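You operate a simulated robot arm through the tools that you are given. There is no shell and no other tool.

Carry out the task below with a simulated two-armed robot. There is one attempt and no reset: what you move stays moved.

TASK
Pack the three blue bundles, click once for each, and shut the case.
Fine: short flaps first.

The check looks at the end state, three seconds after you hand in, the way a careful person would. Anything else that was tipped, shoved, dropped, spilled or broken makes it a failure.

THE ROBOT
Two 7-joint arms with fingered hands on one trunk that stands fixed in place. Base frame: the origin is at the foot of the trunk, x ahead of it, y to its left, z up; the work surface is at about z = 62. Lengths are in cm, angles in degrees, forces in N, time in s.
The left shoulder is at [6, 16.6, 97.6], the right one opposite. With the tool pointing down near the work surface each hand reaches from about 26 to 84 cm from the base axis, measured 20 degrees to its own side. Payload 5 kg a hand.
The TCP of each hand is the grasp point between the finger pads, 3.2 cm short of the fingertips. In the tool frame z runs along the fingers and y along their closing line. The gripper opens to 16 cm. The gripper's body begins 8.9 cm behind the TCP. The gripper is a hand of 3 fingers: y runs from the thumb to the fingers, the wrist lies at [0, 0, -26.7] in the tool frame, and closing takes about 1.5 s.
Orientation is told as [roll, pitch, yaw] about the base's x, y, z axes, in that order, counted from this pose: with the fingers straight down and closing along the base's y, the tool's x points along the base's -x, its y along +y and its z along -z.

THE INTERFACE
- The arms move only by the tool apply_moves. It takes "left_moves", "right_moves" or both (then of equal length, played together; a hand with none holds still); each is a list that holds one entry, the list of rows, each a list of 6 numbers: the shift along the tool's x, y, z in units of 200 mm (1.0 is 200 mm), then the turn, a rotation vector about the tool's x, y, z in units of 120 degrees (1.0 is 120 degrees). In form: [[[x, y, z, rx, ry, rz], ...]]. A call has 1 to 20 rows; each row is the pose to reach, as a shift and turn from the pose commanded when the call began, along the tool's axes at that moment. "left_jaw" and "right_jaw" are, for a hand that has rows, the opening, from 0 (shut) to 1 (fully open), set as the call begins (left out, the last holds). A call with a number of a shift or a turn outside -1 to 1 is refused whole. Each row takes 0.2 s and may step no farther than 5 cm and 8.6 degrees from the row before; otherwise, or with a gripper value out of range, the whole call is refused. A pose out of reach is approached as far as the arm can. The call stops where the force on the tool passes 90 N (or 10 N more than at its start, if that is more) or the arm is blocked; 0.2 s more then pass. Each finger travels about 4.5 cm/s and halts on what it meets, pressing with about 32 N; the grip force reading is that of the motor and also rises with nothing between the fingers. The clock runs only during rows and for 0.2 s after the last one: add rows that repeat a pose to give the fingers time. The reply holds the time, the measured pose of the TCP, the force on the tool along the base axes, the opening and the grip force, in the units named above and with some noise, with the torque about the TCP (base axes, N m) and any sound that the robot's microphone picked up.
- Cameras (640 x 400 px; columns grow to the right, rows downward): "scene" is now at [5.15, -2.37, 162.41]; the picture's right is [-0.28, -0.96, 0.00], its down [-0.62, 0.18, -0.76] and it looks along [0.73, -0.21, -0.65] (base axes); focal length 320 px, centre (320, 200). "left" rides on the left gripper at [-6.5, -0.4, -11.6] in its tool frame; the picture's right is [0.06, -1.00, 0.00], its down [0.87, 0.05, -0.49] and it looks along [0.49, 0.03, 0.87] (tool axes); focal length 261 px, centre (320, 200). "right" rides on the right gripper at [6.5, -0.4, -11.6] in its tool frame; the picture's right is [0.06, 1.00, 0.00], its down [-0.87, 0.05, -0.49] and it looks along [-0.49, 0.03, 0.87] (tool axes); focal length 261 px, centre (320, 200).
- camera(camera): a new picture of that camera. The clock stands still meanwhile.
- move_column(by): slides the trunk up (or, below 0, down) by that many cm; the arms and the scene camera ride with it, the base frame stays. It gives what a move gives, with no picture.
- set_grasp(shape, hand): the hand has 3 fingers and takes this shape, open, in about a second: jaw (thumb against the fingers, like two jaws); tri (thumb and two fingers); tip (a fingertip pinch); poke (one finger out to press); point (the index stretched); flat (the hand flat); cup (the hand cupped); fist (a fist). The gripper value then closes the fingers along that shape, each until it touches; the sizes above hold for jaw. It gives what a move gives, with no picture.
- head_to(pan, tilt): turns the head with the scene camera to pan (to the left, within 86 degrees either way) and tilt (down, from -29 to 69), counted from straight ahead of the robot. It gives what a move gives.
- point_at(camera, pixels): for up to 12 pixels [column, row] of the newest picture of that camera ("zoom" is the newest enlarged one), the place [x, y, z] in the base frame of the surface seen there, good to about 0.3 cm. The clock stands still meanwhile.
- enlarge(camera, box): a new picture of the part [left, top, right, bottom] of that camera's present view, enlarged. The clock stands still meanwhile.
- job_done(): hands the job in; it is judged then, once.

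Unless the task says otherwise, let go and move clear before handing in.

The tools are called after "Emit:" by a JSON object that holds its "api" and its "payload". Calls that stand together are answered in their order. apply_moves: Moves the arms, as the interface text tells. Its arguments: {"type":"object","properties":{"left_moves":{"type":"array"},"left_jaw":{"type":"number"},"right_moves":{"type":"array"},"right_jaw":{"type":"number"}},"required":[]} The other tools are called the same way: move_column (by) slides the trunk up or down; set_grasp (shape, hand) gives the hand a shape; head_to (pan, tilt) turns the head that bears the scene camera; camera (camera) takes a picture; point_at (camera, pixels) gives the place of the surface under pixels of a picture; enlarge (camera, box) takes an enlarged picture of a part of a camera's view; job_done () hands the job in.

At the start:

```text
t: 0.0
left_ee_pos: [52.06, 10.96, 122.22]
left_orientation: [0.0, 0.0, 0.0]
left_contact_force: [0.7, -1.7, -0.1]
left_wrist_torque: [0.02, 0.01, -0.01]
left_opening: 16.01
left_finger_force: 0.1
left_shape: jaw
right_ee_pos: [61.39, -35.35, 116.47]
right_orientation: [0.1, -0.1, -0.1]
right_contact_force: [-1.1, -0.3, 0.1]
right_wrist_torque: [0.02, 0.0, 0.0]
right_opening: 15.99
right_finger_force: 0.0
right_shape: jaw
trunk travel left (down, up): [-52.5, 6.5]
head pan, tilt: [-16.0, 40.5]
```

scene: 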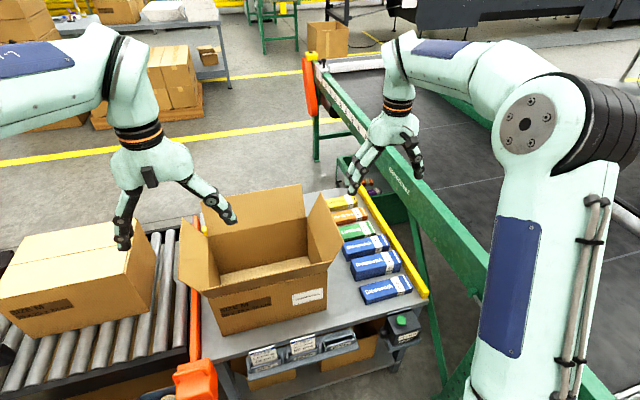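
right: 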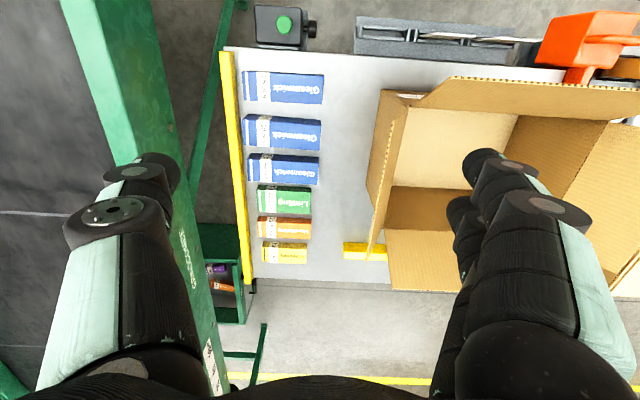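
left: 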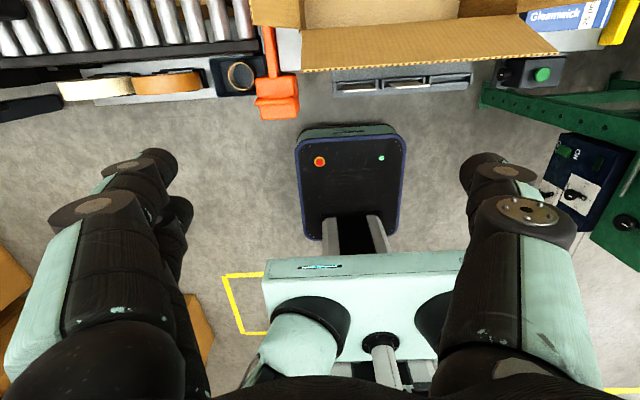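

The scene shows an open case at about (260,260), and three blue bundles at about (365,245), (375,263) and (387,289). A box with a green button sits at (402,322), probably the counter clicker. I'll look closer before moving.

Emit:
{"api": "enlarge", "payload": {"camera": "scene", "box": [170, 170, 450, 370]}}

Emit:
{"api": "enlarge", "payload": {"camera": "right", "box": [210, 0, 640, 290]}}

Emit:
{"api": "point_at", "payload": {"camera": "scene", "pixels": [[402, 320], [365, 245], [375, 263], [387, 289], [206, 300], [327, 262], [302, 186], [185, 222], [210, 345], [422, 295], [355, 230], [348, 216]]}}

```text
2.00 times, centred on (310, 270) of scene
```

zoom: 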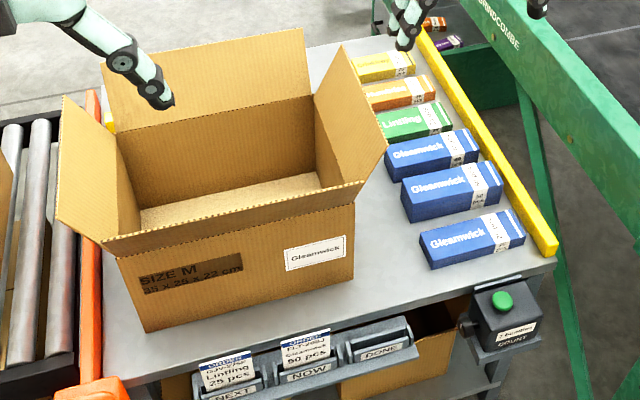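

```text
1.38 times, centred on (425, 145) of right
```

zoom: 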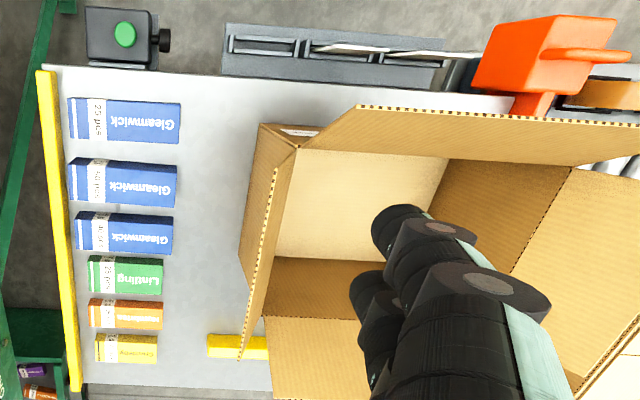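

```text
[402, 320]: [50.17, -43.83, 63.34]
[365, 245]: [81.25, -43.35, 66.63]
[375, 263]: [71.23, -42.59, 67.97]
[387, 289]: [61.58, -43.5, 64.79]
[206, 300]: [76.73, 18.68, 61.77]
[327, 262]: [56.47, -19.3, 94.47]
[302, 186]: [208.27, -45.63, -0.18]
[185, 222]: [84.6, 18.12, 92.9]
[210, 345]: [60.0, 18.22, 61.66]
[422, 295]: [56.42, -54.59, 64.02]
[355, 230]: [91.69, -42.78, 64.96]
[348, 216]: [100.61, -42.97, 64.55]
```

I can read 'SIZE M 35 x 25 x 22 cm' on the case and a green button on a counter at the table's front right edge. I'll zoom further on the counter, the labels and the bundles.

Emit:
{"api": "enlarge", "payload": {"camera": "scene", "box": [375, 300, 435, 350]}}

Emit:
{"api": "enlarge", "payload": {"camera": "scene", "box": [335, 190, 435, 310]}}

Emit:
{"api": "enlarge", "payload": {"camera": "scene", "box": [230, 310, 370, 390]}}

Emit:
{"api": "enlarge", "payload": {"camera": "right", "box": [235, 55, 335, 275]}}

Emit:
{"api": "enlarge", "payload": {"camera": "right", "box": [240, 0, 340, 60]}}

```text
8.00 times, centred on (405, 325) of scene
```

zoom: 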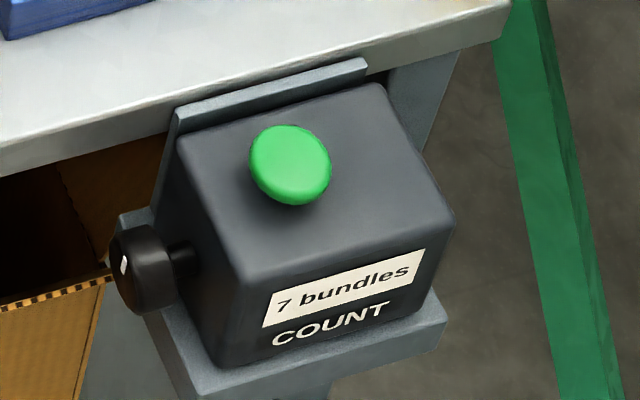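

```text
3.33 times, centred on (385, 250) of scene
```

zoom: 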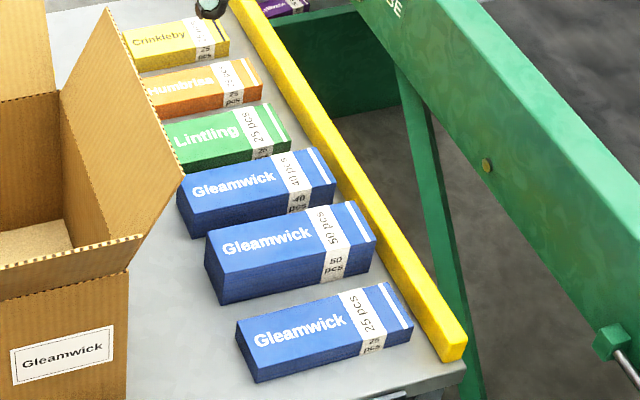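

```text
4.57 times, centred on (300, 350) of scene
```

zoom: 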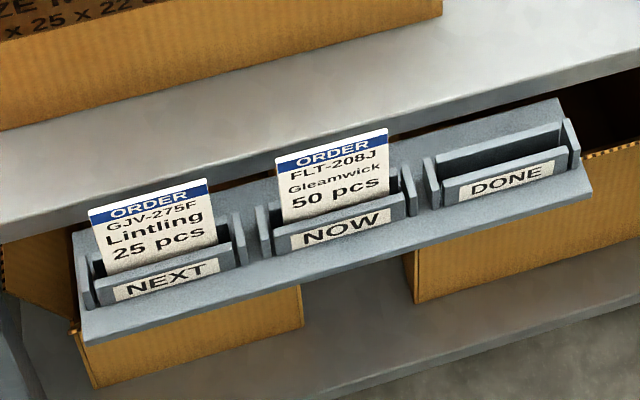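

```text
1.82 times, centred on (285, 165) of right
```

zoom: 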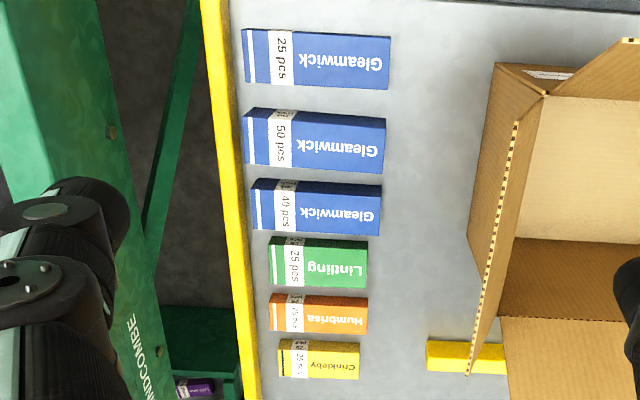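

```text
6.40 times, centred on (290, 30) of right
```

zoom: 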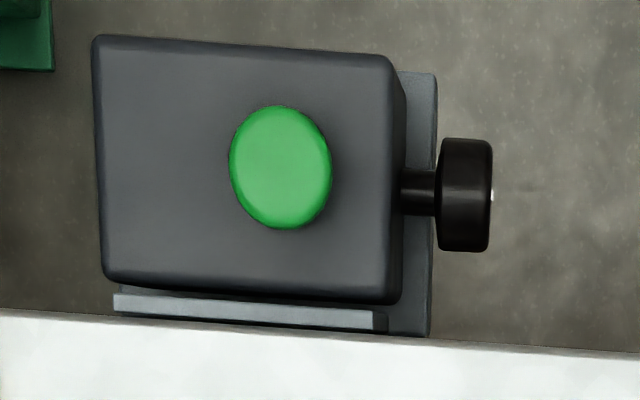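

The bundles are 25, 50 and 40 pcs Gleamwick (all blue), and the counter reads 7 bundles. Next I'll measure the case's edges, the bundles and the button.

Emit:
{"api": "point_at", "payload": {"camera": "scene", "pixels": [[223, 334], [326, 310], [210, 299], [327, 272], [202, 290], [342, 247], [322, 193], [239, 277], [308, 261], [302, 233], [220, 248], [270, 275]]}}

Emit:
{"api": "enlarge", "payload": {"camera": "scene", "box": [170, 180, 350, 340]}}

Emit:
{"api": "enlarge", "payload": {"camera": "right", "box": [340, 60, 640, 290]}}

Emit:
{"api": "enlarge", "payload": {"camera": "left", "box": [0, 0, 640, 130]}}

```text
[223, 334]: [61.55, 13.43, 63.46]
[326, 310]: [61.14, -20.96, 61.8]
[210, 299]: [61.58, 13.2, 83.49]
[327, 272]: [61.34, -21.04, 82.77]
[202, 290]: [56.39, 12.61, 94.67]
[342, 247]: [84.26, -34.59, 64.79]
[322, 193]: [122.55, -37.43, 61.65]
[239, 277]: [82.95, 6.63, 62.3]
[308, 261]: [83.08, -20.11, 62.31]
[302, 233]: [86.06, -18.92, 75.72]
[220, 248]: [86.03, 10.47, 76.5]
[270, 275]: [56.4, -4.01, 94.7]
```

```text
2.50 times, centred on (260, 260) of scene
```

zoom: 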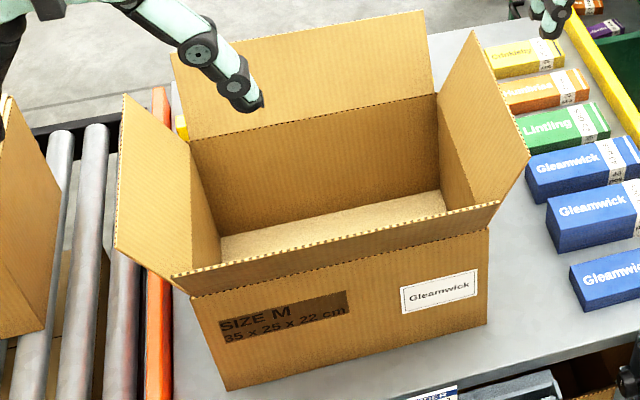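

```text
1.74 times, centred on (490, 175) of right
```

zoom: 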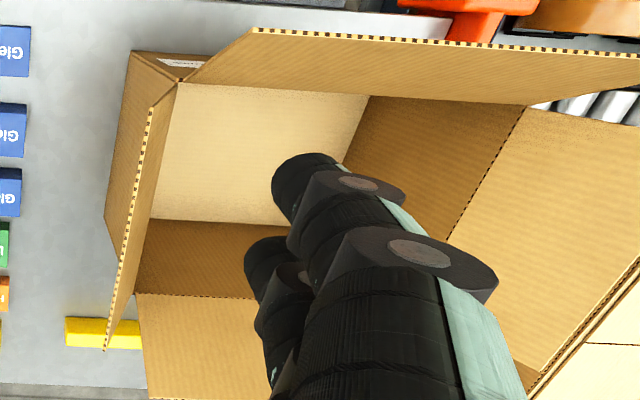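

```text
1.00 times, centred on (320, 65) of left (not enlarged: the box is as wide or as high as the picture)
```

zoom: 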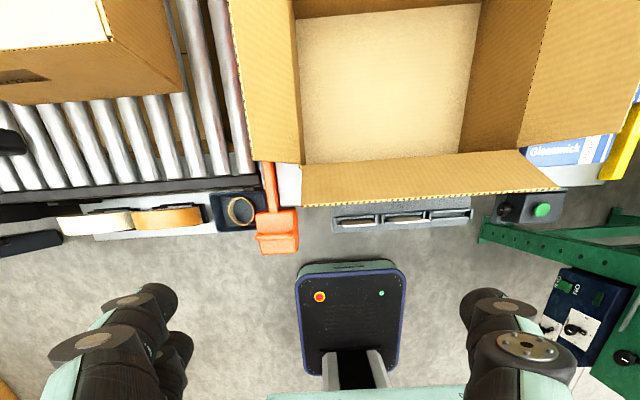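

The case spans x 61.4–86.3 and y −21…13.5 with its rim near z 84, and the flaps lean outward up to z ≈ 94.7. Now I'll measure the bundle corners and the button precisely from the right camera.

Emit:
{"api": "enlarge", "payload": {"camera": "right", "box": [235, 55, 335, 200]}}

Emit:
{"api": "point_at", "payload": {"camera": "right", "pixels": [[245, 73], [320, 77], [320, 99], [247, 117], [318, 122], [317, 148], [250, 155], [316, 160], [316, 182], [262, 187], [308, 213], [284, 26]]}}

Emit:
{"api": "point_at", "payload": {"camera": "scene", "pixels": [[401, 319], [385, 330], [415, 325], [400, 335], [395, 312], [383, 318], [410, 312], [430, 296], [392, 240], [362, 285], [408, 280], [414, 290]]}}

```text
2.76 times, centred on (285, 128) of right
```

zoom: 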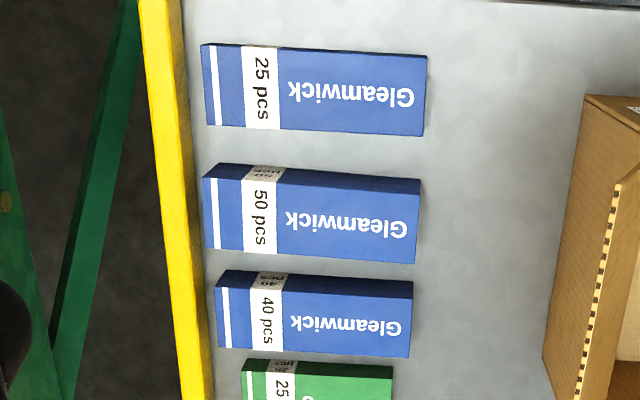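

```text
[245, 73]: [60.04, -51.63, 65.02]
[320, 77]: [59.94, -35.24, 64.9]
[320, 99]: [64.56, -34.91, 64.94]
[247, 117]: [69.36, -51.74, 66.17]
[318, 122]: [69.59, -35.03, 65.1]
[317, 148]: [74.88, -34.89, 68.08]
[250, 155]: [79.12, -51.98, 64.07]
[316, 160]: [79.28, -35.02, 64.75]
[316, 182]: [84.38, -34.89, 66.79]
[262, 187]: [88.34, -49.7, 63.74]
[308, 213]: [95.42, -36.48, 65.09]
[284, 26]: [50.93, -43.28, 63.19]
```

```text
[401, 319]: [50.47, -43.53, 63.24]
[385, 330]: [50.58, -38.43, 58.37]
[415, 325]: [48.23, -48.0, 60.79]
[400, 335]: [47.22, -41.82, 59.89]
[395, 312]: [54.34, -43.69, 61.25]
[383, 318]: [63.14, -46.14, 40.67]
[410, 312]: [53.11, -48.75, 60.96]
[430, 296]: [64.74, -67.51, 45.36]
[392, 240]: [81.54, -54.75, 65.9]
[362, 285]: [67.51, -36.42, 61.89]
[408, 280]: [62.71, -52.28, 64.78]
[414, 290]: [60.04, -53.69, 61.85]
```

Each bundle is about 17 cm long in y and 6 cm wide in x, with tops at z ≈ 65, 68 and 66.8. I'll refine their edges on the zoom picture.

Emit:
{"api": "enlarge", "payload": {"camera": "right", "box": [235, 55, 335, 200]}}

Emit:
{"api": "point_at", "payload": {"camera": "zoom", "pixels": [[320, 53], [320, 130], [320, 178], [320, 255], [320, 282], [320, 351], [320, 368], [212, 85], [422, 95], [412, 220], [406, 318], [180, 200]]}}

```text
2.76 times, centred on (285, 128) of right
```

zoom: 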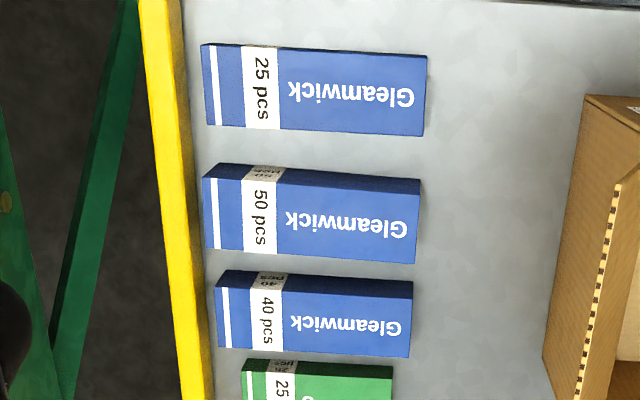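

```text
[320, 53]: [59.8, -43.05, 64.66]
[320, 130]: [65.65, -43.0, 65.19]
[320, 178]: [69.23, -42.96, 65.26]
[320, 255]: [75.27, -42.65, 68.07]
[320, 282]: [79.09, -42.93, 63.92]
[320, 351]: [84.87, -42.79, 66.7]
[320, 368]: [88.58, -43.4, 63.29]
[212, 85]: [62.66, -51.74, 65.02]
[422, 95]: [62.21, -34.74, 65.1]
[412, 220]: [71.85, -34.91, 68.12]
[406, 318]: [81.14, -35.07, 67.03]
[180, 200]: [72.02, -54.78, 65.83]
```

The bundle centres are about x 62.6, 72.2 and 82.0 at y −43.3, each 6.2 wide. I'll take the right hand above the nearest (25 pcs) and yaw it −90° so the fingers close along x.

Emit:
{"api": "apply_moves", "payload": {"right_moves": [[[-0.005, -0.036, 0.089, 0, 0, 0.068], [-0.011, -0.072, 0.177, 0, 0, 0.136], [-0.016, -0.107, 0.266, 0, 0, 0.205], [-0.022, -0.143, 0.355, 0, 0, 0.273], [-0.027, -0.179, 0.443, 0, 0, 0.341], [-0.033, -0.215, 0.532, 0, 0, 0.409], [-0.038, -0.25, 0.62, 0, 0, 0.477], [-0.044, -0.286, 0.709, 0, 0, 0.545], [-0.049, -0.322, 0.798, 0, 0, 0.614], [-0.055, -0.358, 0.886, 0, 0, 0.682], [-0.06, -0.393, 0.975, 0, 0, 0.75], [-0.06, -0.393, 0.975, 0, 0, 0.75]]], "right_jaw": 0.58}}

```text
t: 2.6
left_ee_pos: [52.0, 11.05, 122.28]
left_orientation: [0.0, -0.1, 0.0]
left_contact_force: [-0.6, 0.9, 0.2]
left_wrist_torque: [0.01, 0.04, 0.03]
left_opening: 15.99
left_finger_force: 0.1
left_shape: jaw
right_ee_pos: [62.79, -43.02, 96.97]
right_orientation: [-0.1, -0.1, -90.1]
right_contact_force: [-0.5, 0.0, -0.3]
right_wrist_torque: [0.0, 0.03, 0.02]
right_opening: 9.36
right_finger_force: 0.1
right_shape: jaw
trunk travel left (down, up): [-52.5, 6.5]
head pan, tilt: [-16.0, 40.5]
```

Emit:
{"api": "camera", "payload": {"camera": "right"}}

Emit:
{"api": "camera", "payload": {"camera": "scene"}}

```text
taken
```

right: 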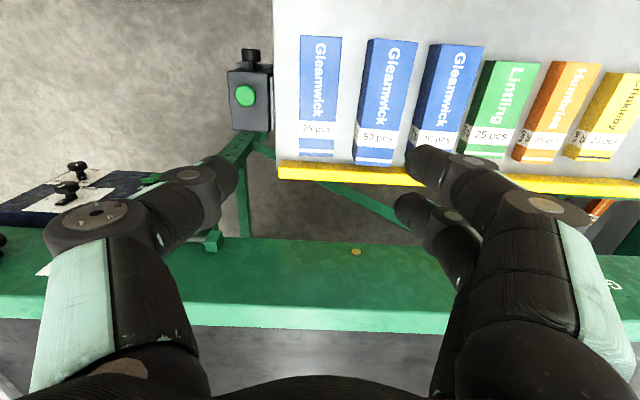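

```text
taken
```

scene: 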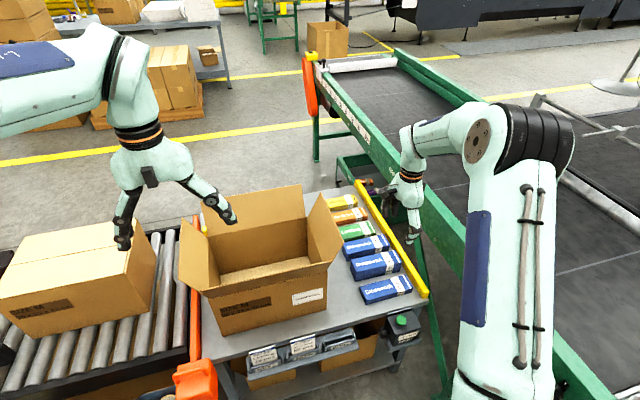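

The right hand is at (62.8, −43.0, 97), yawed −90°. The thumb is on the near-x side and the two fingers on the far side. I'll come down to z ≈ 77 with a narrower opening and check.

Emit:
{"api": "apply_moves", "payload": {"right_moves": [[[0, -0.005, 0.2, 0, 0, 0], [0, -0.005, 0.4, 0, 0, 0], [0, -0.005, 0.6, 0, 0, 0], [0, -0.005, 0.8, 0, 0, 0], [-0.01, -0.005, 1.0, 0, 0, 0]]], "right_jaw": 0.52}}

Emit:
{"api": "camera", "payload": {"camera": "right"}}

Emit:
{"api": "enlarge", "payload": {"camera": "scene", "box": [330, 150, 490, 350]}}

```text
t: 3.8
left_ee_pos: [52.1, 11.16, 122.21]
left_orientation: [0.0, -0.1, -0.1]
left_contact_force: [0.2, 0.3, 0.2]
left_wrist_torque: [0.0, 0.04, 0.0]
left_opening: 15.98
left_finger_force: 0.0
left_shape: jaw
right_ee_pos: [62.86, -43.33, 76.71]
right_orientation: [0.1, 0.0, -90.1]
right_contact_force: [-0.1, 0.1, -0.4]
right_wrist_torque: [0.01, -0.04, -0.01]
right_opening: 8.37
right_finger_force: 0.0
right_shape: jaw
trunk travel left (down, up): [-52.5, 6.5]
head pan, tilt: [-16.0, 40.5]
```

```text
taken
```

right: 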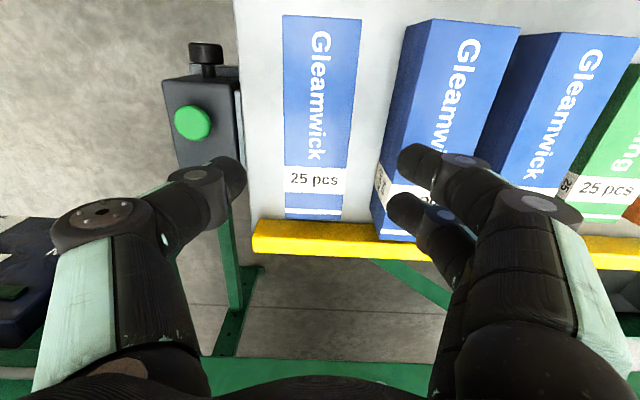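

```text
2.00 times, centred on (410, 250) of scene
```

zoom: 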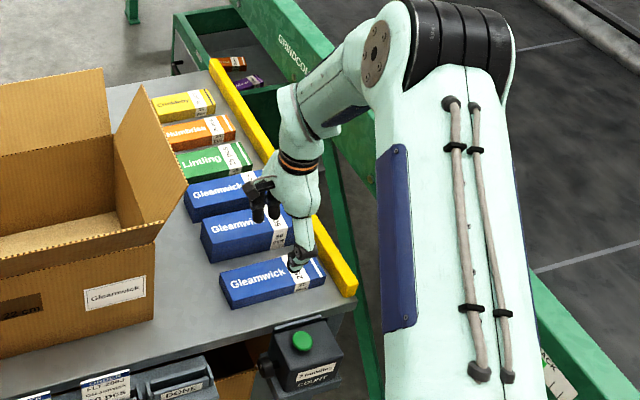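

The bundle's "25 pcs" label lies between the thumb tip (235,180) and the finger tips (405,185), with clearance to the 50 pcs bundle. I'll go down to z ≈ 65.7 and close.

Emit:
{"api": "apply_moves", "payload": {"right_moves": [[[0, -0.01, 0.15, 0, 0, 0], [0, -0.01, 0.3, 0, 0, 0], [0, -0.01, 0.42, 0, 0, 0], [0, -0.01, 0.5, 0, 0, 0], [0, -0.01, 0.548, 0, 0, 0]]]}}

Emit:
{"api": "camera", "payload": {"camera": "right"}}

```text
t: 5.0
left_ee_pos: [52.06, 11.07, 122.16]
left_orientation: [0.0, 0.0, -0.1]
left_contact_force: [-0.3, 0.3, -0.8]
left_wrist_torque: [0.01, 0.01, -0.02]
left_opening: 16.01
left_finger_force: 0.1
left_shape: jaw
right_ee_pos: [62.42, -43.31, 65.9]
right_orientation: [0.0, 0.0, -90.0]
right_contact_force: [-1.4, 1.3, -0.2]
right_wrist_torque: [-0.03, 0.01, 0.0]
right_opening: 8.28
right_finger_force: 0.0
right_shape: jaw
trunk travel left (down, up): [-52.5, 6.5]
head pan, tilt: [-16.0, 40.5]
```

```text
taken
```

right: 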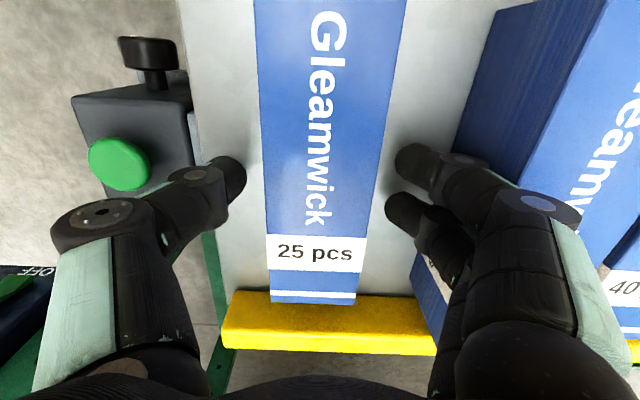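

The fingers straddle the 25 pcs bundle with room on both sides and no contact. Closing now.

Emit:
{"api": "apply_moves", "payload": {"right_moves": [[[0, 0, 0, 0, 0, 0], [0, 0, 0, 0, 0, 0], [0, 0, 0, 0, 0, 0], [0, 0, 0, 0, 0, 0], [0, 0, 0, 0, 0, 0], [0, 0, 0, 0, 0, 0], [0, 0, 0, 0, 0, 0]]], "right_jaw": 0.2}}

Emit:
{"api": "camera", "payload": {"camera": "right"}}

```text
t: 6.6
left_ee_pos: [52.13, 11.14, 122.18]
left_orientation: [0.1, -0.1, -0.1]
left_contact_force: [0.5, 0.5, -0.3]
left_wrist_torque: [0.02, -0.02, -0.03]
left_opening: 15.98
left_finger_force: 0.1
left_shape: jaw
right_ee_pos: [62.37, -43.38, 65.92]
right_orientation: [0.0, 0.0, -90.1]
right_contact_force: [0.3, 0.8, -0.5]
right_wrist_torque: [0.03, 0.0, -0.03]
right_opening: 5.35
right_finger_force: 32.0
right_shape: jaw
trunk travel left (down, up): [-52.5, 6.5]
head pan, tilt: [-16.0, 40.5]
```

```text
taken
```

right: 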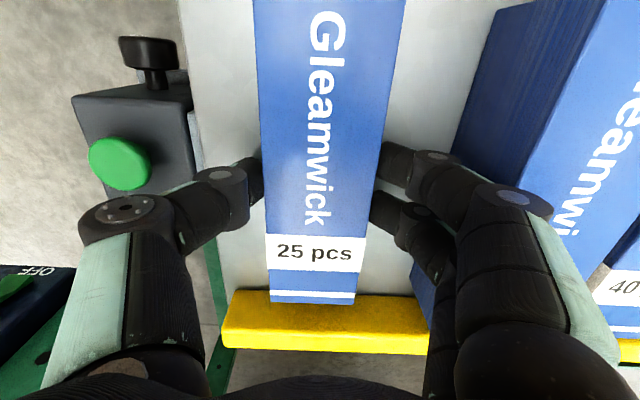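

The grip holds at 32 N with an opening of 5.35. I'll lift straight up while the left hand moves aside to make room over the case.

Emit:
{"api": "apply_moves", "payload": {"right_moves": [[[0, 0, -0.05, 0, 0, 0], [0, 0, -0.2, 0, 0, 0], [0, 0, -0.4, 0, 0, 0], [0, 0, -0.6, 0, 0, 0], [0, 0, -0.8, 0, 0, 0], [0, 0, -1.0, 0, 0, 0]]], "left_moves": [[[0, 0.1, 0, 0, 0, 0], [0, 0.3, 0, 0, 0, 0], [0, 0.5, 0, 0, 0, 0], [0, 0.7, 0, 0, 0, 0], [0, 0.9, 0, 0, 0, 0], [0, 1.0, 0, 0, 0, 0]]]}}

Emit:
{"api": "camera", "payload": {"camera": "right"}}

Emit:
{"api": "camera", "payload": {"camera": "scene"}}

```text
t: 8.0
left_ee_pos: [52.07, 31.12, 122.01]
left_orientation: [0.1, 0.0, 0.0]
left_contact_force: [0.4, 0.2, 0.6]
left_wrist_torque: [-0.01, 0.0, 0.02]
left_opening: 16.01
left_finger_force: 0.1
left_shape: jaw
right_ee_pos: [62.52, -43.37, 86.07]
right_orientation: [-0.1, 0.0, -90.1]
right_contact_force: [0.1, 0.8, -1.3]
right_wrist_torque: [0.01, -0.02, 0.01]
right_opening: 5.33
right_finger_force: 31.6
right_shape: jaw
trunk travel left (down, up): [-52.5, 6.5]
head pan, tilt: [-16.0, 40.5]
```

```text
taken
```

right: 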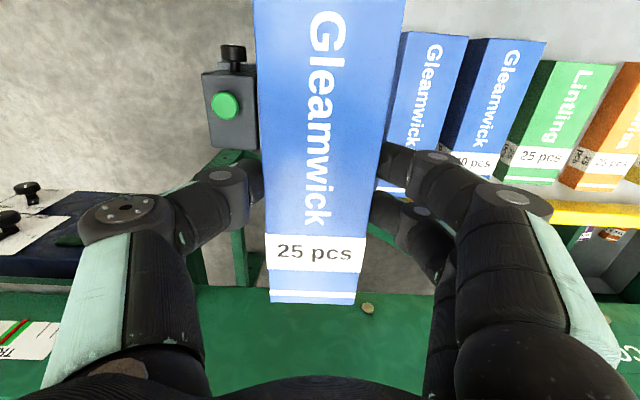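

```text
taken
```

scene: 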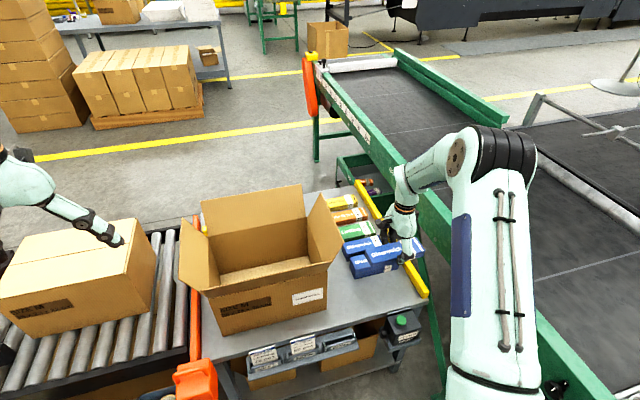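

The bundle is lifted cleanly. I'll go up to z ≈ 104, turn the hand back to yaw 0 so the bundle runs along x, and start over toward the case.

Emit:
{"api": "apply_moves", "payload": {"right_moves": [[[0, 0, -0.225, 0, 0, 0], [0, 0, -0.45, 0, 0, 0], [0, 0, -0.675, 0, 0, 0], [0, 0, -0.9, 0, 0, 0], [0.086, 0.052, -0.9, 0, 0, -0.068], [0.173, 0.105, -0.9, 0, 0, -0.136], [0.259, 0.157, -0.9, 0, 0, -0.205], [0.345, 0.209, -0.9, 0, 0, -0.273], [0.432, 0.261, -0.9, 0, 0, -0.341], [0.518, 0.314, -0.9, 0, 0, -0.409], [0.605, 0.366, -0.9, 0, 0, -0.477], [0.691, 0.418, -0.9, 0, 0, -0.545], [0.777, 0.47, -0.9, 0, 0, -0.614], [0.864, 0.523, -0.9, 0, 0, -0.682], [0.95, 0.575, -0.9, 0, 0, -0.75]]]}}

Emit:
{"api": "camera", "payload": {"camera": "scene"}}

Emit:
{"api": "camera", "payload": {"camera": "right"}}

```text
t: 11.2
left_ee_pos: [52.17, 31.05, 121.88]
left_orientation: [0.0, 0.0, 0.1]
left_contact_force: [0.0, 0.8, -0.8]
left_wrist_torque: [-0.04, 0.01, 0.0]
left_opening: 15.99
left_finger_force: 0.1
left_shape: jaw
right_ee_pos: [73.91, -24.27, 104.09]
right_orientation: [0.0, 0.1, 0.0]
right_contact_force: [0.0, -0.1, -1.7]
right_wrist_torque: [-0.03, 0.01, 0.02]
right_opening: 5.29
right_finger_force: 31.8
right_shape: jaw
trunk travel left (down, up): [-52.5, 6.5]
head pan, tilt: [-16.0, 40.5]
```

```text
taken
```

scene: 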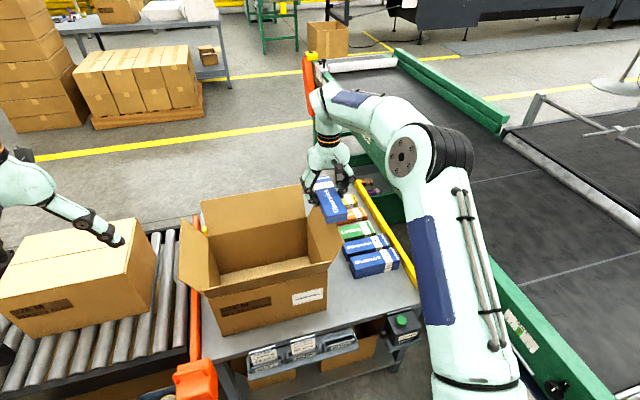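

```text
taken
```

right: 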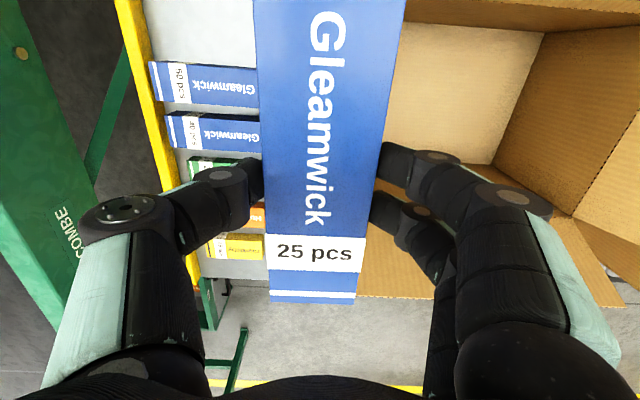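

The bundle now lies along x, clear of the flap tips. I'll carry it over the case toward y ≈ 4.4.

Emit:
{"api": "apply_moves", "payload": {"right_moves": [[[0, 0.2, 0, 0, 0, 0], [0, 0.4, 0, 0, 0, 0], [0, 0.6, 0, 0, 0, 0], [0, 0.8, 0, 0, 0, 0], [0, 0.995, 0, 0, 0, 0]]]}}

Emit:
{"api": "apply_moves", "payload": {"right_moves": [[[0, 0.22, 0, 0, 0, 0], [0, 0.44, 0, 0, 0, 0], [0, 0.44, 0.15, 0, 0, 0], [0, 0.44, 0.3, 0, 0, 0], [0, 0.44, 0.3, 0, 0, 0]]]}}

Emit:
{"api": "camera", "payload": {"camera": "right"}}

Emit:
{"api": "camera", "payload": {"camera": "scene"}}

```text
t: 12.4
left_ee_pos: [52.13, 31.28, 121.96]
left_orientation: [0.1, 0.1, 0.0]
left_contact_force: [-0.2, 0.5, 0.3]
left_wrist_torque: [-0.03, -0.05, -0.03]
left_opening: 15.98
left_finger_force: 0.1
left_shape: jaw
right_ee_pos: [73.93, -4.55, 104.09]
right_orientation: [-0.1, 0.1, 0.0]
right_contact_force: [0.3, 0.3, -2.2]
right_wrist_torque: [-0.01, 0.03, 0.03]
right_opening: 5.31
right_finger_force: 31.5
right_shape: jaw
trunk travel left (down, up): [-52.5, 6.5]
head pan, tilt: [-16.0, 40.5]
```

```text
t: 13.6
left_ee_pos: [52.06, 31.13, 122.08]
left_orientation: [0.0, 0.0, -0.1]
left_contact_force: [-0.9, 0.3, -0.6]
left_wrist_torque: [0.02, 0.01, 0.03]
left_opening: 15.99
left_finger_force: 0.1
left_shape: jaw
right_ee_pos: [74.09, 4.24, 98.15]
right_orientation: [0.0, 0.0, -0.1]
right_contact_force: [0.5, -0.5, -1.2]
right_wrist_torque: [0.01, -0.01, 0.01]
right_opening: 5.33
right_finger_force: 32.5
right_shape: jaw
trunk travel left (down, up): [-52.5, 6.5]
head pan, tilt: [-16.0, 40.5]
```

```text
taken
```

right: 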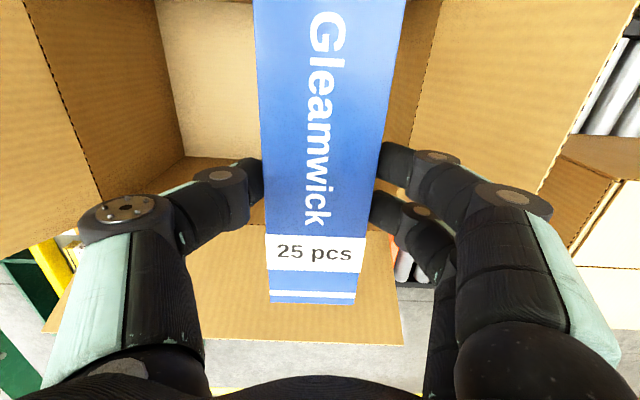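

```text
taken
```

scene: 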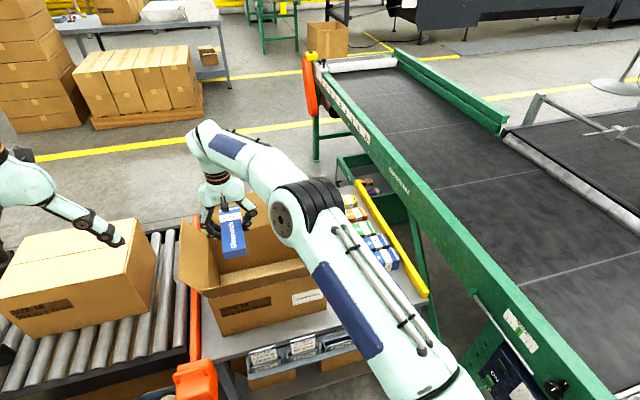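

The bundle is aligned with the case opening and clear of the walls. I'll lower it in steps.

Emit:
{"api": "apply_moves", "payload": {"right_moves": [[[0, 0, 0.2, 0, 0, 0], [0, 0, 0.4, 0, 0, 0], [0, 0, 0.6, 0, 0, 0], [0, 0, 0.75, 0, 0, 0]]]}}

Emit:
{"api": "camera", "payload": {"camera": "scene"}}

Emit:
{"api": "camera", "payload": {"camera": "right"}}

```text
t: 14.6
left_ee_pos: [52.17, 31.17, 122.08]
left_orientation: [0.0, 0.0, -0.1]
left_contact_force: [0.5, -0.9, -1.0]
left_wrist_torque: [0.02, -0.03, 0.01]
left_opening: 15.98
left_finger_force: 0.0
left_shape: jaw
right_ee_pos: [74.04, 4.26, 83.03]
right_orientation: [-0.1, 0.0, 0.0]
right_contact_force: [-0.3, 0.4, -1.7]
right_wrist_torque: [-0.01, 0.01, 0.0]
right_opening: 5.29
right_finger_force: 32.0
right_shape: jaw
trunk travel left (down, up): [-52.5, 6.5]
head pan, tilt: [-16.0, 40.5]
```

```text
taken
```

scene: 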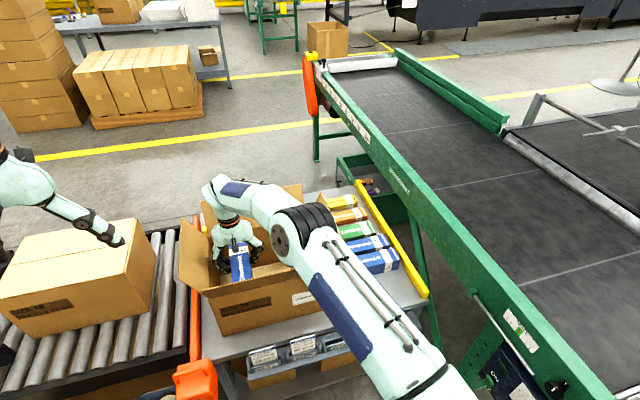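

```text
taken
```

right: 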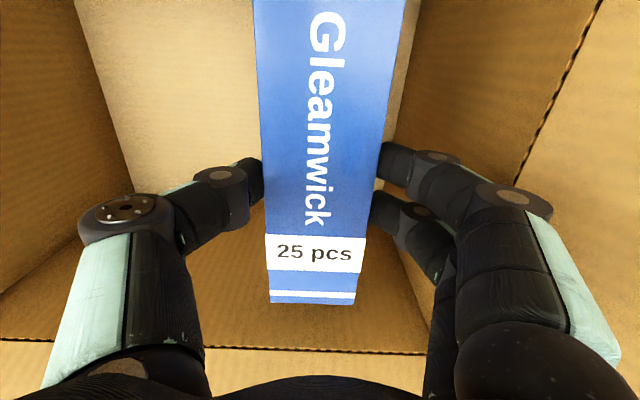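

The walls are clear in the hand camera, but I want to check the forearm against the front and right flaps before lowering further.

Emit:
{"api": "point_at", "payload": {"camera": "scene", "pixels": [[285, 240], [270, 205], [275, 225], [250, 210], [235, 195], [310, 260], [300, 185], [228, 215], [246, 212]]}}

Emit:
{"api": "enlarge", "payload": {"camera": "scene", "box": [170, 160, 350, 340]}}

```text
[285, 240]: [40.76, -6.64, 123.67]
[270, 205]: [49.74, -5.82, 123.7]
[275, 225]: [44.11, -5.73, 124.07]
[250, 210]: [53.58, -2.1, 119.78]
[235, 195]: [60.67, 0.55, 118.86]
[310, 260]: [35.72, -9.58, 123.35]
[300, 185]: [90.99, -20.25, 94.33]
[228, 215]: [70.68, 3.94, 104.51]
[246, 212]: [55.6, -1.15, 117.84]
```

```text
2.22 times, centred on (260, 250) of scene
```

zoom: 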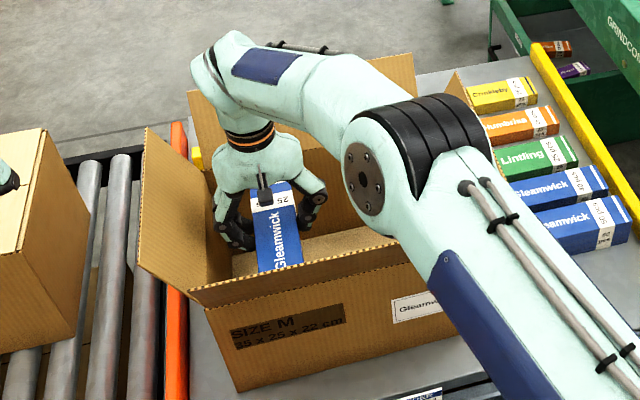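

The forearm's top is around z 119 near x 55. Going fully down would bring its underside close to the front flap tip (z 94.7). I'll raise the trunk the full 6.5 cm so the arm comes in more steeply.

Emit:
{"api": "move_column", "payload": {"by": 6.5}}

Emit:
{"api": "camera", "payload": {"camera": "right"}}

```text
t: 15.6
left_ee_pos: [52.07, 31.15, 128.48]
left_orientation: [0.0, 0.0, 0.0]
left_contact_force: [-0.8, -0.4, 0.3]
left_wrist_torque: [-0.01, -0.02, -0.01]
left_opening: 15.99
left_finger_force: 0.0
left_shape: jaw
right_ee_pos: [74.07, 4.22, 89.56]
right_orientation: [0.0, 0.0, 0.0]
right_contact_force: [0.1, -0.2, -1.3]
right_wrist_torque: [0.02, 0.02, 0.02]
right_opening: 5.31
right_finger_force: 32.2
right_shape: jaw
trunk travel left (down, up): [-59.0, 0.0]
head pan, tilt: [-16.0, 40.5]
```

```text
taken
```

right: 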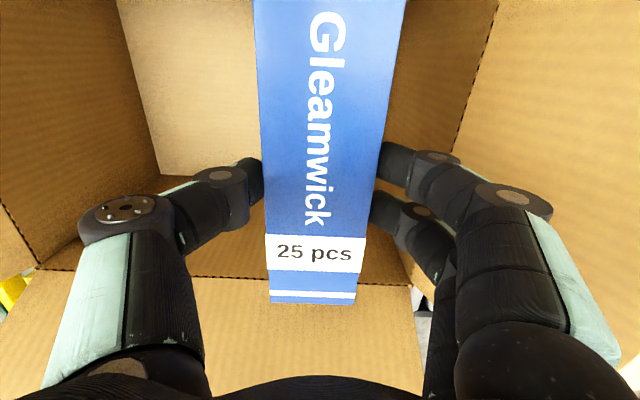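

The trunk is up and the hand is at z 89.6. I'll lower to about z 73 and check the forearm.

Emit:
{"api": "apply_moves", "payload": {"right_moves": [[[0.01, 0, 0.2, 0, 0, 0], [0.02, 0, 0.4, 0, 0, 0], [0.025, 0, 0.6, 0, 0, 0], [0.025, 0, 0.825, 0, 0, 0]]]}}

Emit:
{"api": "camera", "payload": {"camera": "right"}}

Emit:
{"api": "enlarge", "payload": {"camera": "scene", "box": [170, 160, 350, 340]}}

Emit:
{"api": "point_at", "payload": {"camera": "zoom", "pixels": [[320, 120], [345, 180], [300, 140], [270, 140], [250, 95], [360, 90], [400, 110], [262, 260], [200, 220]]}}

```text
t: 16.6
left_ee_pos: [52.15, 31.15, 128.49]
left_orientation: [0.0, 0.0, 0.0]
left_contact_force: [-0.9, 0.1, -0.5]
left_wrist_torque: [0.02, -0.03, 0.01]
left_opening: 16.02
left_finger_force: 0.0
left_shape: jaw
right_ee_pos: [73.55, 4.27, 73.06]
right_orientation: [0.0, 0.0, -0.1]
right_contact_force: [1.0, 0.2, -0.8]
right_wrist_torque: [0.02, 0.01, 0.04]
right_opening: 5.33
right_finger_force: 31.8
right_shape: jaw
trunk travel left (down, up): [-59.0, 0.0]
head pan, tilt: [-16.0, 40.5]
```

```text
taken
```

right: 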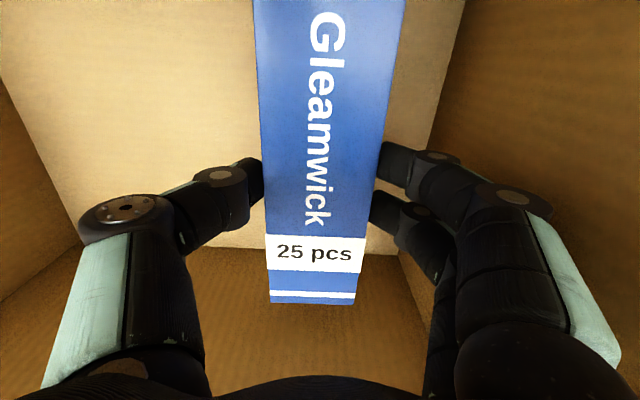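

```text
2.22 times, centred on (260, 250) of scene
```

zoom: 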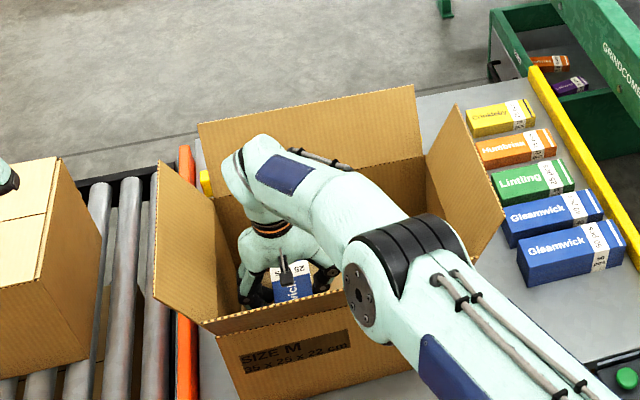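

```text
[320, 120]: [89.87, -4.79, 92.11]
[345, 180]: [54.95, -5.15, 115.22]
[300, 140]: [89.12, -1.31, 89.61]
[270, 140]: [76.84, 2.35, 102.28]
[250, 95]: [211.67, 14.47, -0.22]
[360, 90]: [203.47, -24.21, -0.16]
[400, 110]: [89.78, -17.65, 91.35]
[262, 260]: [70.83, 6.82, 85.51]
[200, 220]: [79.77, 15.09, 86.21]
```

With the trunk raised, the forearm's top near x 55 is at z ≈ 115, so there's ample room over the front flap. I'll lower the last 6.6 cm slowly.

Emit:
{"api": "apply_moves", "payload": {"right_moves": [[[0, 0, 0.12, 0, 0, 0], [0, 0, 0.22, 0, 0, 0], [0, 0, 0.28, 0, 0, 0], [0, 0, 0.31, 0, 0, 0], [0, 0, 0.325, 0, 0, 0]]]}}

Emit:
{"api": "camera", "payload": {"camera": "right"}}

Emit:
{"api": "enlarge", "payload": {"camera": "scene", "box": [170, 160, 350, 340]}}

```text
t: 17.8
left_ee_pos: [51.99, 31.1, 128.6]
left_orientation: [0.0, 0.0, 0.0]
left_contact_force: [0.4, -0.4, 0.0]
left_wrist_torque: [0.01, 0.0, -0.02]
left_opening: 15.99
left_finger_force: 0.1
left_shape: jaw
right_ee_pos: [72.2, 3.98, 67.83]
right_orientation: [0.0, 0.1, 0.0]
right_contact_force: [0.3, 1.3, -1.5]
right_wrist_torque: [0.0, -0.03, -0.04]
right_opening: 5.32
right_finger_force: 32.1
right_shape: jaw
right hand out of reach, approached as far as the arm can: row 1, 2, 3, 4, 5
trunk travel left (down, up): [-59.0, 0.0]
head pan, tilt: [-16.0, 40.5]
```

```text
taken
```

right: 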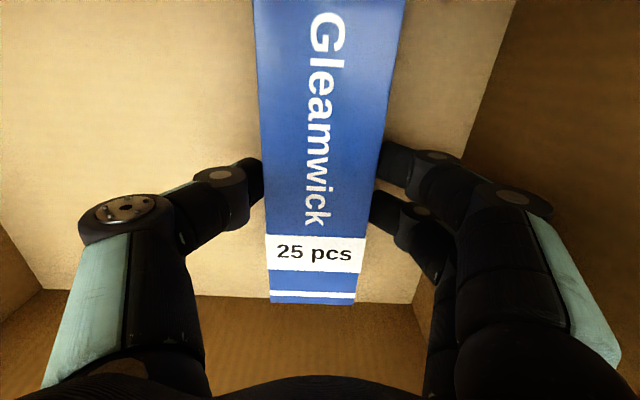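

```text
2.22 times, centred on (260, 250) of scene
```

zoom: 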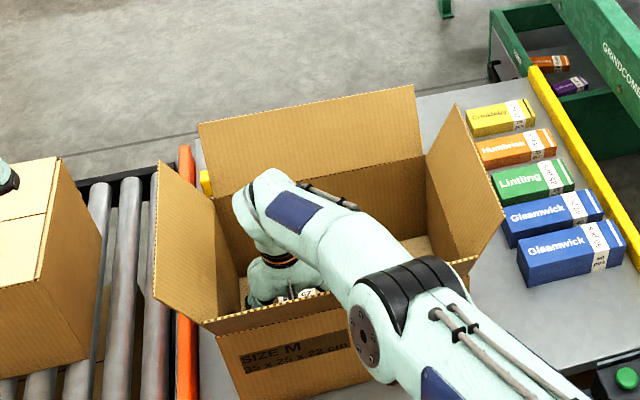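

The last row hit the reach limit at (72.2, 4.0, 67.8), with the bundle about 1.4 cm above the floor. I'll check the forearm's height over the front flap, then come about 1 cm nearer and finish lowering.

Emit:
{"api": "point_at", "payload": {"camera": "zoom", "pixels": [[330, 235], [300, 245], [320, 270], [345, 260], [270, 270], [285, 200], [330, 299], [300, 308], [240, 322], [370, 310], [400, 270]]}}

Emit:
{"api": "enlarge", "payload": {"camera": "right", "box": [180, 150, 460, 325]}}

```text
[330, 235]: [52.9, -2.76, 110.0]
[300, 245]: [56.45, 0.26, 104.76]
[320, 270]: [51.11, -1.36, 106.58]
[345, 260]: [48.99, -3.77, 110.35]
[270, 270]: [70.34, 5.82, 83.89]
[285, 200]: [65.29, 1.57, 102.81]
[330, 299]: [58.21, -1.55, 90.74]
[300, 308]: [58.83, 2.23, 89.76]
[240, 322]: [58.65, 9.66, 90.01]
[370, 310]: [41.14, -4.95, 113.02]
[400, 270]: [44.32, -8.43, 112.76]
```

```text
2.29 times, centred on (320, 238) of right
```

zoom: 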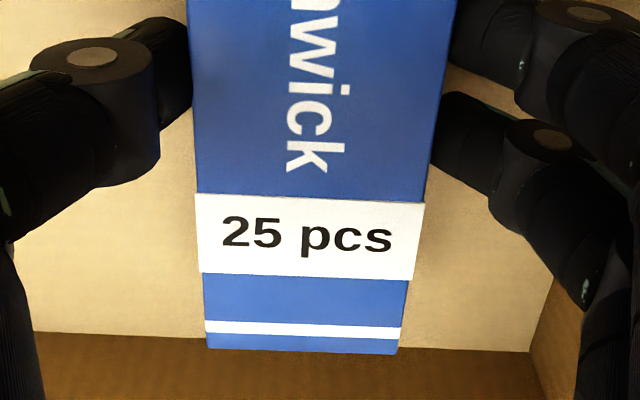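

The forearm's side is at z ≈ 105 above the flap (tip 94.7), so it clears. I'll nudge 1 cm toward the robot first, to learn whether the reference is the clamped or the requested pose.

Emit:
{"api": "apply_moves", "payload": {"right_moves": [[[0.025, 0, 0, 0, 0, 0], [0.045, 0, 0, 0, 0, 0]]]}}

```text
t: 18.4
left_ee_pos: [52.13, 31.02, 128.6]
left_orientation: [0.1, 0.0, 0.0]
left_contact_force: [0.0, 0.5, -0.5]
left_wrist_torque: [0.02, 0.0, -0.01]
left_opening: 16.0
left_finger_force: 0.0
left_shape: jaw
right_ee_pos: [71.22, 3.87, 67.8]
right_orientation: [0.0, 0.0, 0.0]
right_contact_force: [-0.3, 1.1, -1.3]
right_wrist_torque: [0.0, 0.01, 0.05]
right_opening: 5.32
right_finger_force: 31.6
right_shape: jaw
trunk travel left (down, up): [-59.0, 0.0]
head pan, tilt: [-16.0, 40.5]
```

The reference is the clamped pose, and the hand is at (71.2, 3.9, 67.8). I'll go down in small steps until the floor contact shows in the force.

Emit:
{"api": "apply_moves", "payload": {"right_moves": [[[0, 0, 0.03, 0, 0, 0], [0, 0, 0.055, 0, 0, 0], [0, 0, 0.065, 0, 0, 0], [0, 0, 0.065, 0, 0, 0]]]}}

Emit:
{"api": "enlarge", "payload": {"camera": "right", "box": [120, 100, 500, 325]}}

```text
t: 19.4
left_ee_pos: [52.01, 31.17, 128.5]
left_orientation: [0.0, 0.0, 0.1]
left_contact_force: [0.5, 0.1, 0.9]
left_wrist_torque: [0.02, 0.01, -0.01]
left_opening: 15.99
left_finger_force: 0.1
left_shape: jaw
right_ee_pos: [71.22, 3.95, 66.54]
right_orientation: [0.0, 0.0, -0.1]
right_contact_force: [-0.6, 0.4, -0.9]
right_wrist_torque: [-0.02, 0.0, 0.03]
right_opening: 5.31
right_finger_force: 31.9
right_shape: jaw
trunk travel left (down, up): [-59.0, 0.0]
head pan, tilt: [-16.0, 40.5]
```

```text
1.68 times, centred on (310, 212) of right
```

zoom: 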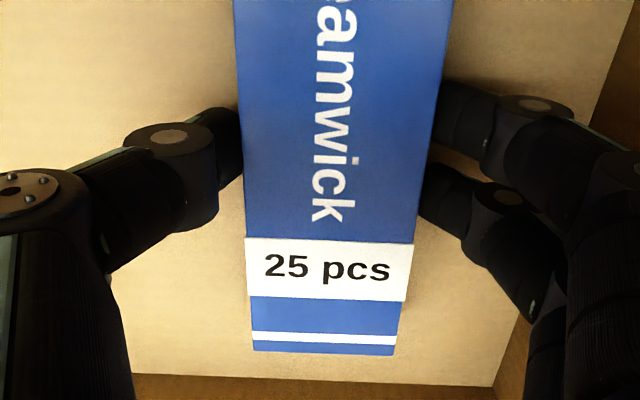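

No clear contact yet. I'll lower a little further.

Emit:
{"api": "apply_moves", "payload": {"right_moves": [[[0, 0, 0.01, 0, 0, 0], [0, 0, 0.015, 0, 0, 0], [0, 0, 0.015, 0, 0, 0]]]}}

```text
t: 20.2
left_ee_pos: [52.06, 31.1, 128.55]
left_orientation: [-0.1, -0.1, -0.1]
left_contact_force: [0.8, -0.1, -0.5]
left_wrist_torque: [0.01, 0.02, 0.01]
left_opening: 15.99
left_finger_force: 0.0
left_shape: jaw
right_ee_pos: [71.13, 4.01, 66.37]
right_orientation: [0.0, -0.1, -0.2]
right_contact_force: [-1.9, -0.1, 17.2]
right_wrist_torque: [-0.01, 0.04, 0.0]
right_opening: 5.35
right_finger_force: 31.8
right_shape: jaw
trunk travel left (down, up): [-59.0, 0.0]
head pan, tilt: [-16.0, 40.5]
```

The bundle touched down (17 N up). I'll open the jaw and lift straight out.

Emit:
{"api": "apply_moves", "payload": {"right_moves": [[[0, 0, -0.004, 0, 0, 0], [0, 0, -0.004, 0, 0, 0], [0, 0, -0.004, 0, 0, 0], [0, 0, -0.004, 0, 0, 0], [0, 0, -0.03, 0, 0, 0], [0, 0, -0.1, 0, 0, 0], [0, 0, -0.3, 0, 0, 0], [0, 0, -0.5, 0, 0, 0], [0, 0, -0.7, 0, 0, 0], [0, 0, -0.9, 0, 0, 0]]], "right_jaw": 0.54}}

Emit:
{"api": "camera", "payload": {"camera": "right"}}

Emit:
{"api": "point_at", "payload": {"camera": "right", "pixels": [[300, 100], [330, 100], [320, 150], [280, 150], [360, 150], [320, 200]]}}

```text
t: 22.4
left_ee_pos: [52.07, 31.11, 128.48]
left_orientation: [0.0, 0.0, 0.1]
left_contact_force: [-0.4, -1.1, 0.7]
left_wrist_torque: [0.02, 0.0, 0.0]
left_opening: 16.01
left_finger_force: 0.0
left_shape: jaw
right_ee_pos: [71.18, 4.09, 84.25]
right_orientation: [0.0, 0.0, 0.1]
right_contact_force: [-0.7, -0.5, -0.8]
right_wrist_torque: [-0.01, -0.03, 0.01]
right_opening: 8.55
right_finger_force: 0.1
right_shape: jaw
trunk travel left (down, up): [-59.0, 0.0]
head pan, tilt: [-16.0, 40.5]
```

```text
taken
```

right: 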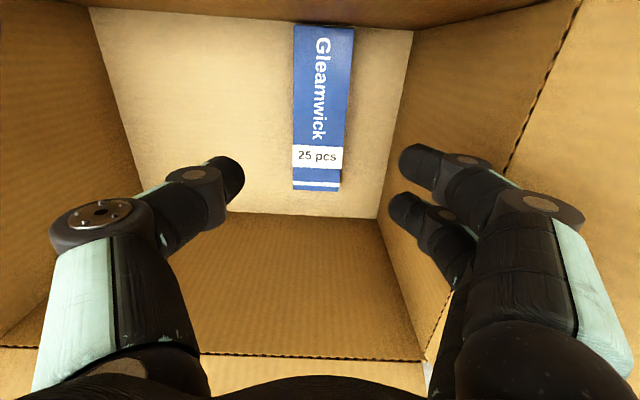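

```text
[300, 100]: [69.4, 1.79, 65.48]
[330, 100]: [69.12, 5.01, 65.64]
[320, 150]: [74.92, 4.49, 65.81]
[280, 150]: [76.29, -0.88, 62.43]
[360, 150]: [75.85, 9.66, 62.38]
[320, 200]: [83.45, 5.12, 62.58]
```

The 25 pcs bundle rests flat in the case (top z ≈ 65.6, y ≈ 1–7). I'll bring the empty hand up and over toward the 50 pcs bundle at (72.2, −43.3).

Emit:
{"api": "apply_moves", "payload": {"right_moves": [[[0, 0, -0.2, 0, 0, 0], [0, 0, -0.4, 0, 0, 0], [0, 0, -0.6, 0, 0, 0], [0, 0, -0.8, 0, 0, 0], [0, 0, -0.95, 0, 0, 0], [0, -0.2, -0.95, 0, 0, 0], [0, -0.4, -0.95, 0, 0, 0], [0, -0.6, -0.95, 0, 0, 0], [0, -0.8, -0.95, 0, 0, 0], [0, -1.0, -0.95, 0, 0, 0]]]}}

Emit:
{"api": "apply_moves", "payload": {"right_moves": [[[0, -0.12, 0, 0, 0, 0.068], [-0.005, -0.24, 0, 0, 0, 0.136], [-0.01, -0.36, 0, 0, 0, 0.205], [-0.015, -0.48, 0, 0, 0, 0.273], [-0.02, -0.6, 0, 0, 0, 0.341], [-0.025, -0.72, 0, 0, 0, 0.409], [-0.03, -0.84, 0, 0, 0, 0.477], [-0.035, -0.96, 0, 0, 0, 0.545], [-0.04, -1.0, 0, 0, 0, 0.614], [-0.05, -1.0, 0, 0, 0, 0.682], [-0.05, -1.0, 0, 0, 0, 0.75]]]}}

```text
t: 24.6
left_ee_pos: [52.06, 30.97, 128.53]
left_orientation: [0.1, 0.0, 0.0]
left_contact_force: [-0.1, -0.3, 0.9]
left_wrist_torque: [0.02, 0.03, 0.03]
left_opening: 15.98
left_finger_force: 0.1
left_shape: jaw
right_ee_pos: [71.12, -16.19, 103.26]
right_orientation: [0.1, -0.1, 0.0]
right_contact_force: [1.3, -0.3, 1.0]
right_wrist_torque: [0.03, -0.05, -0.01]
right_opening: 8.58
right_finger_force: 0.1
right_shape: jaw
trunk travel left (down, up): [-59.0, 0.0]
head pan, tilt: [-16.0, 40.5]
```

```text
t: 27.0
left_ee_pos: [52.05, 31.12, 128.46]
left_orientation: [0.0, -0.1, 0.0]
left_contact_force: [-0.4, -0.2, -0.3]
left_wrist_torque: [-0.03, 0.02, 0.0]
left_opening: 15.97
left_finger_force: 0.0
left_shape: jaw
right_ee_pos: [72.15, -35.96, 103.2]
right_orientation: [0.0, -0.1, -90.1]
right_contact_force: [0.6, 0.6, -0.3]
right_wrist_torque: [-0.01, -0.01, 0.0]
right_opening: 8.6
right_finger_force: 0.0
right_shape: jaw
trunk travel left (down, up): [-59.0, 0.0]
head pan, tilt: [-16.0, 40.5]
```

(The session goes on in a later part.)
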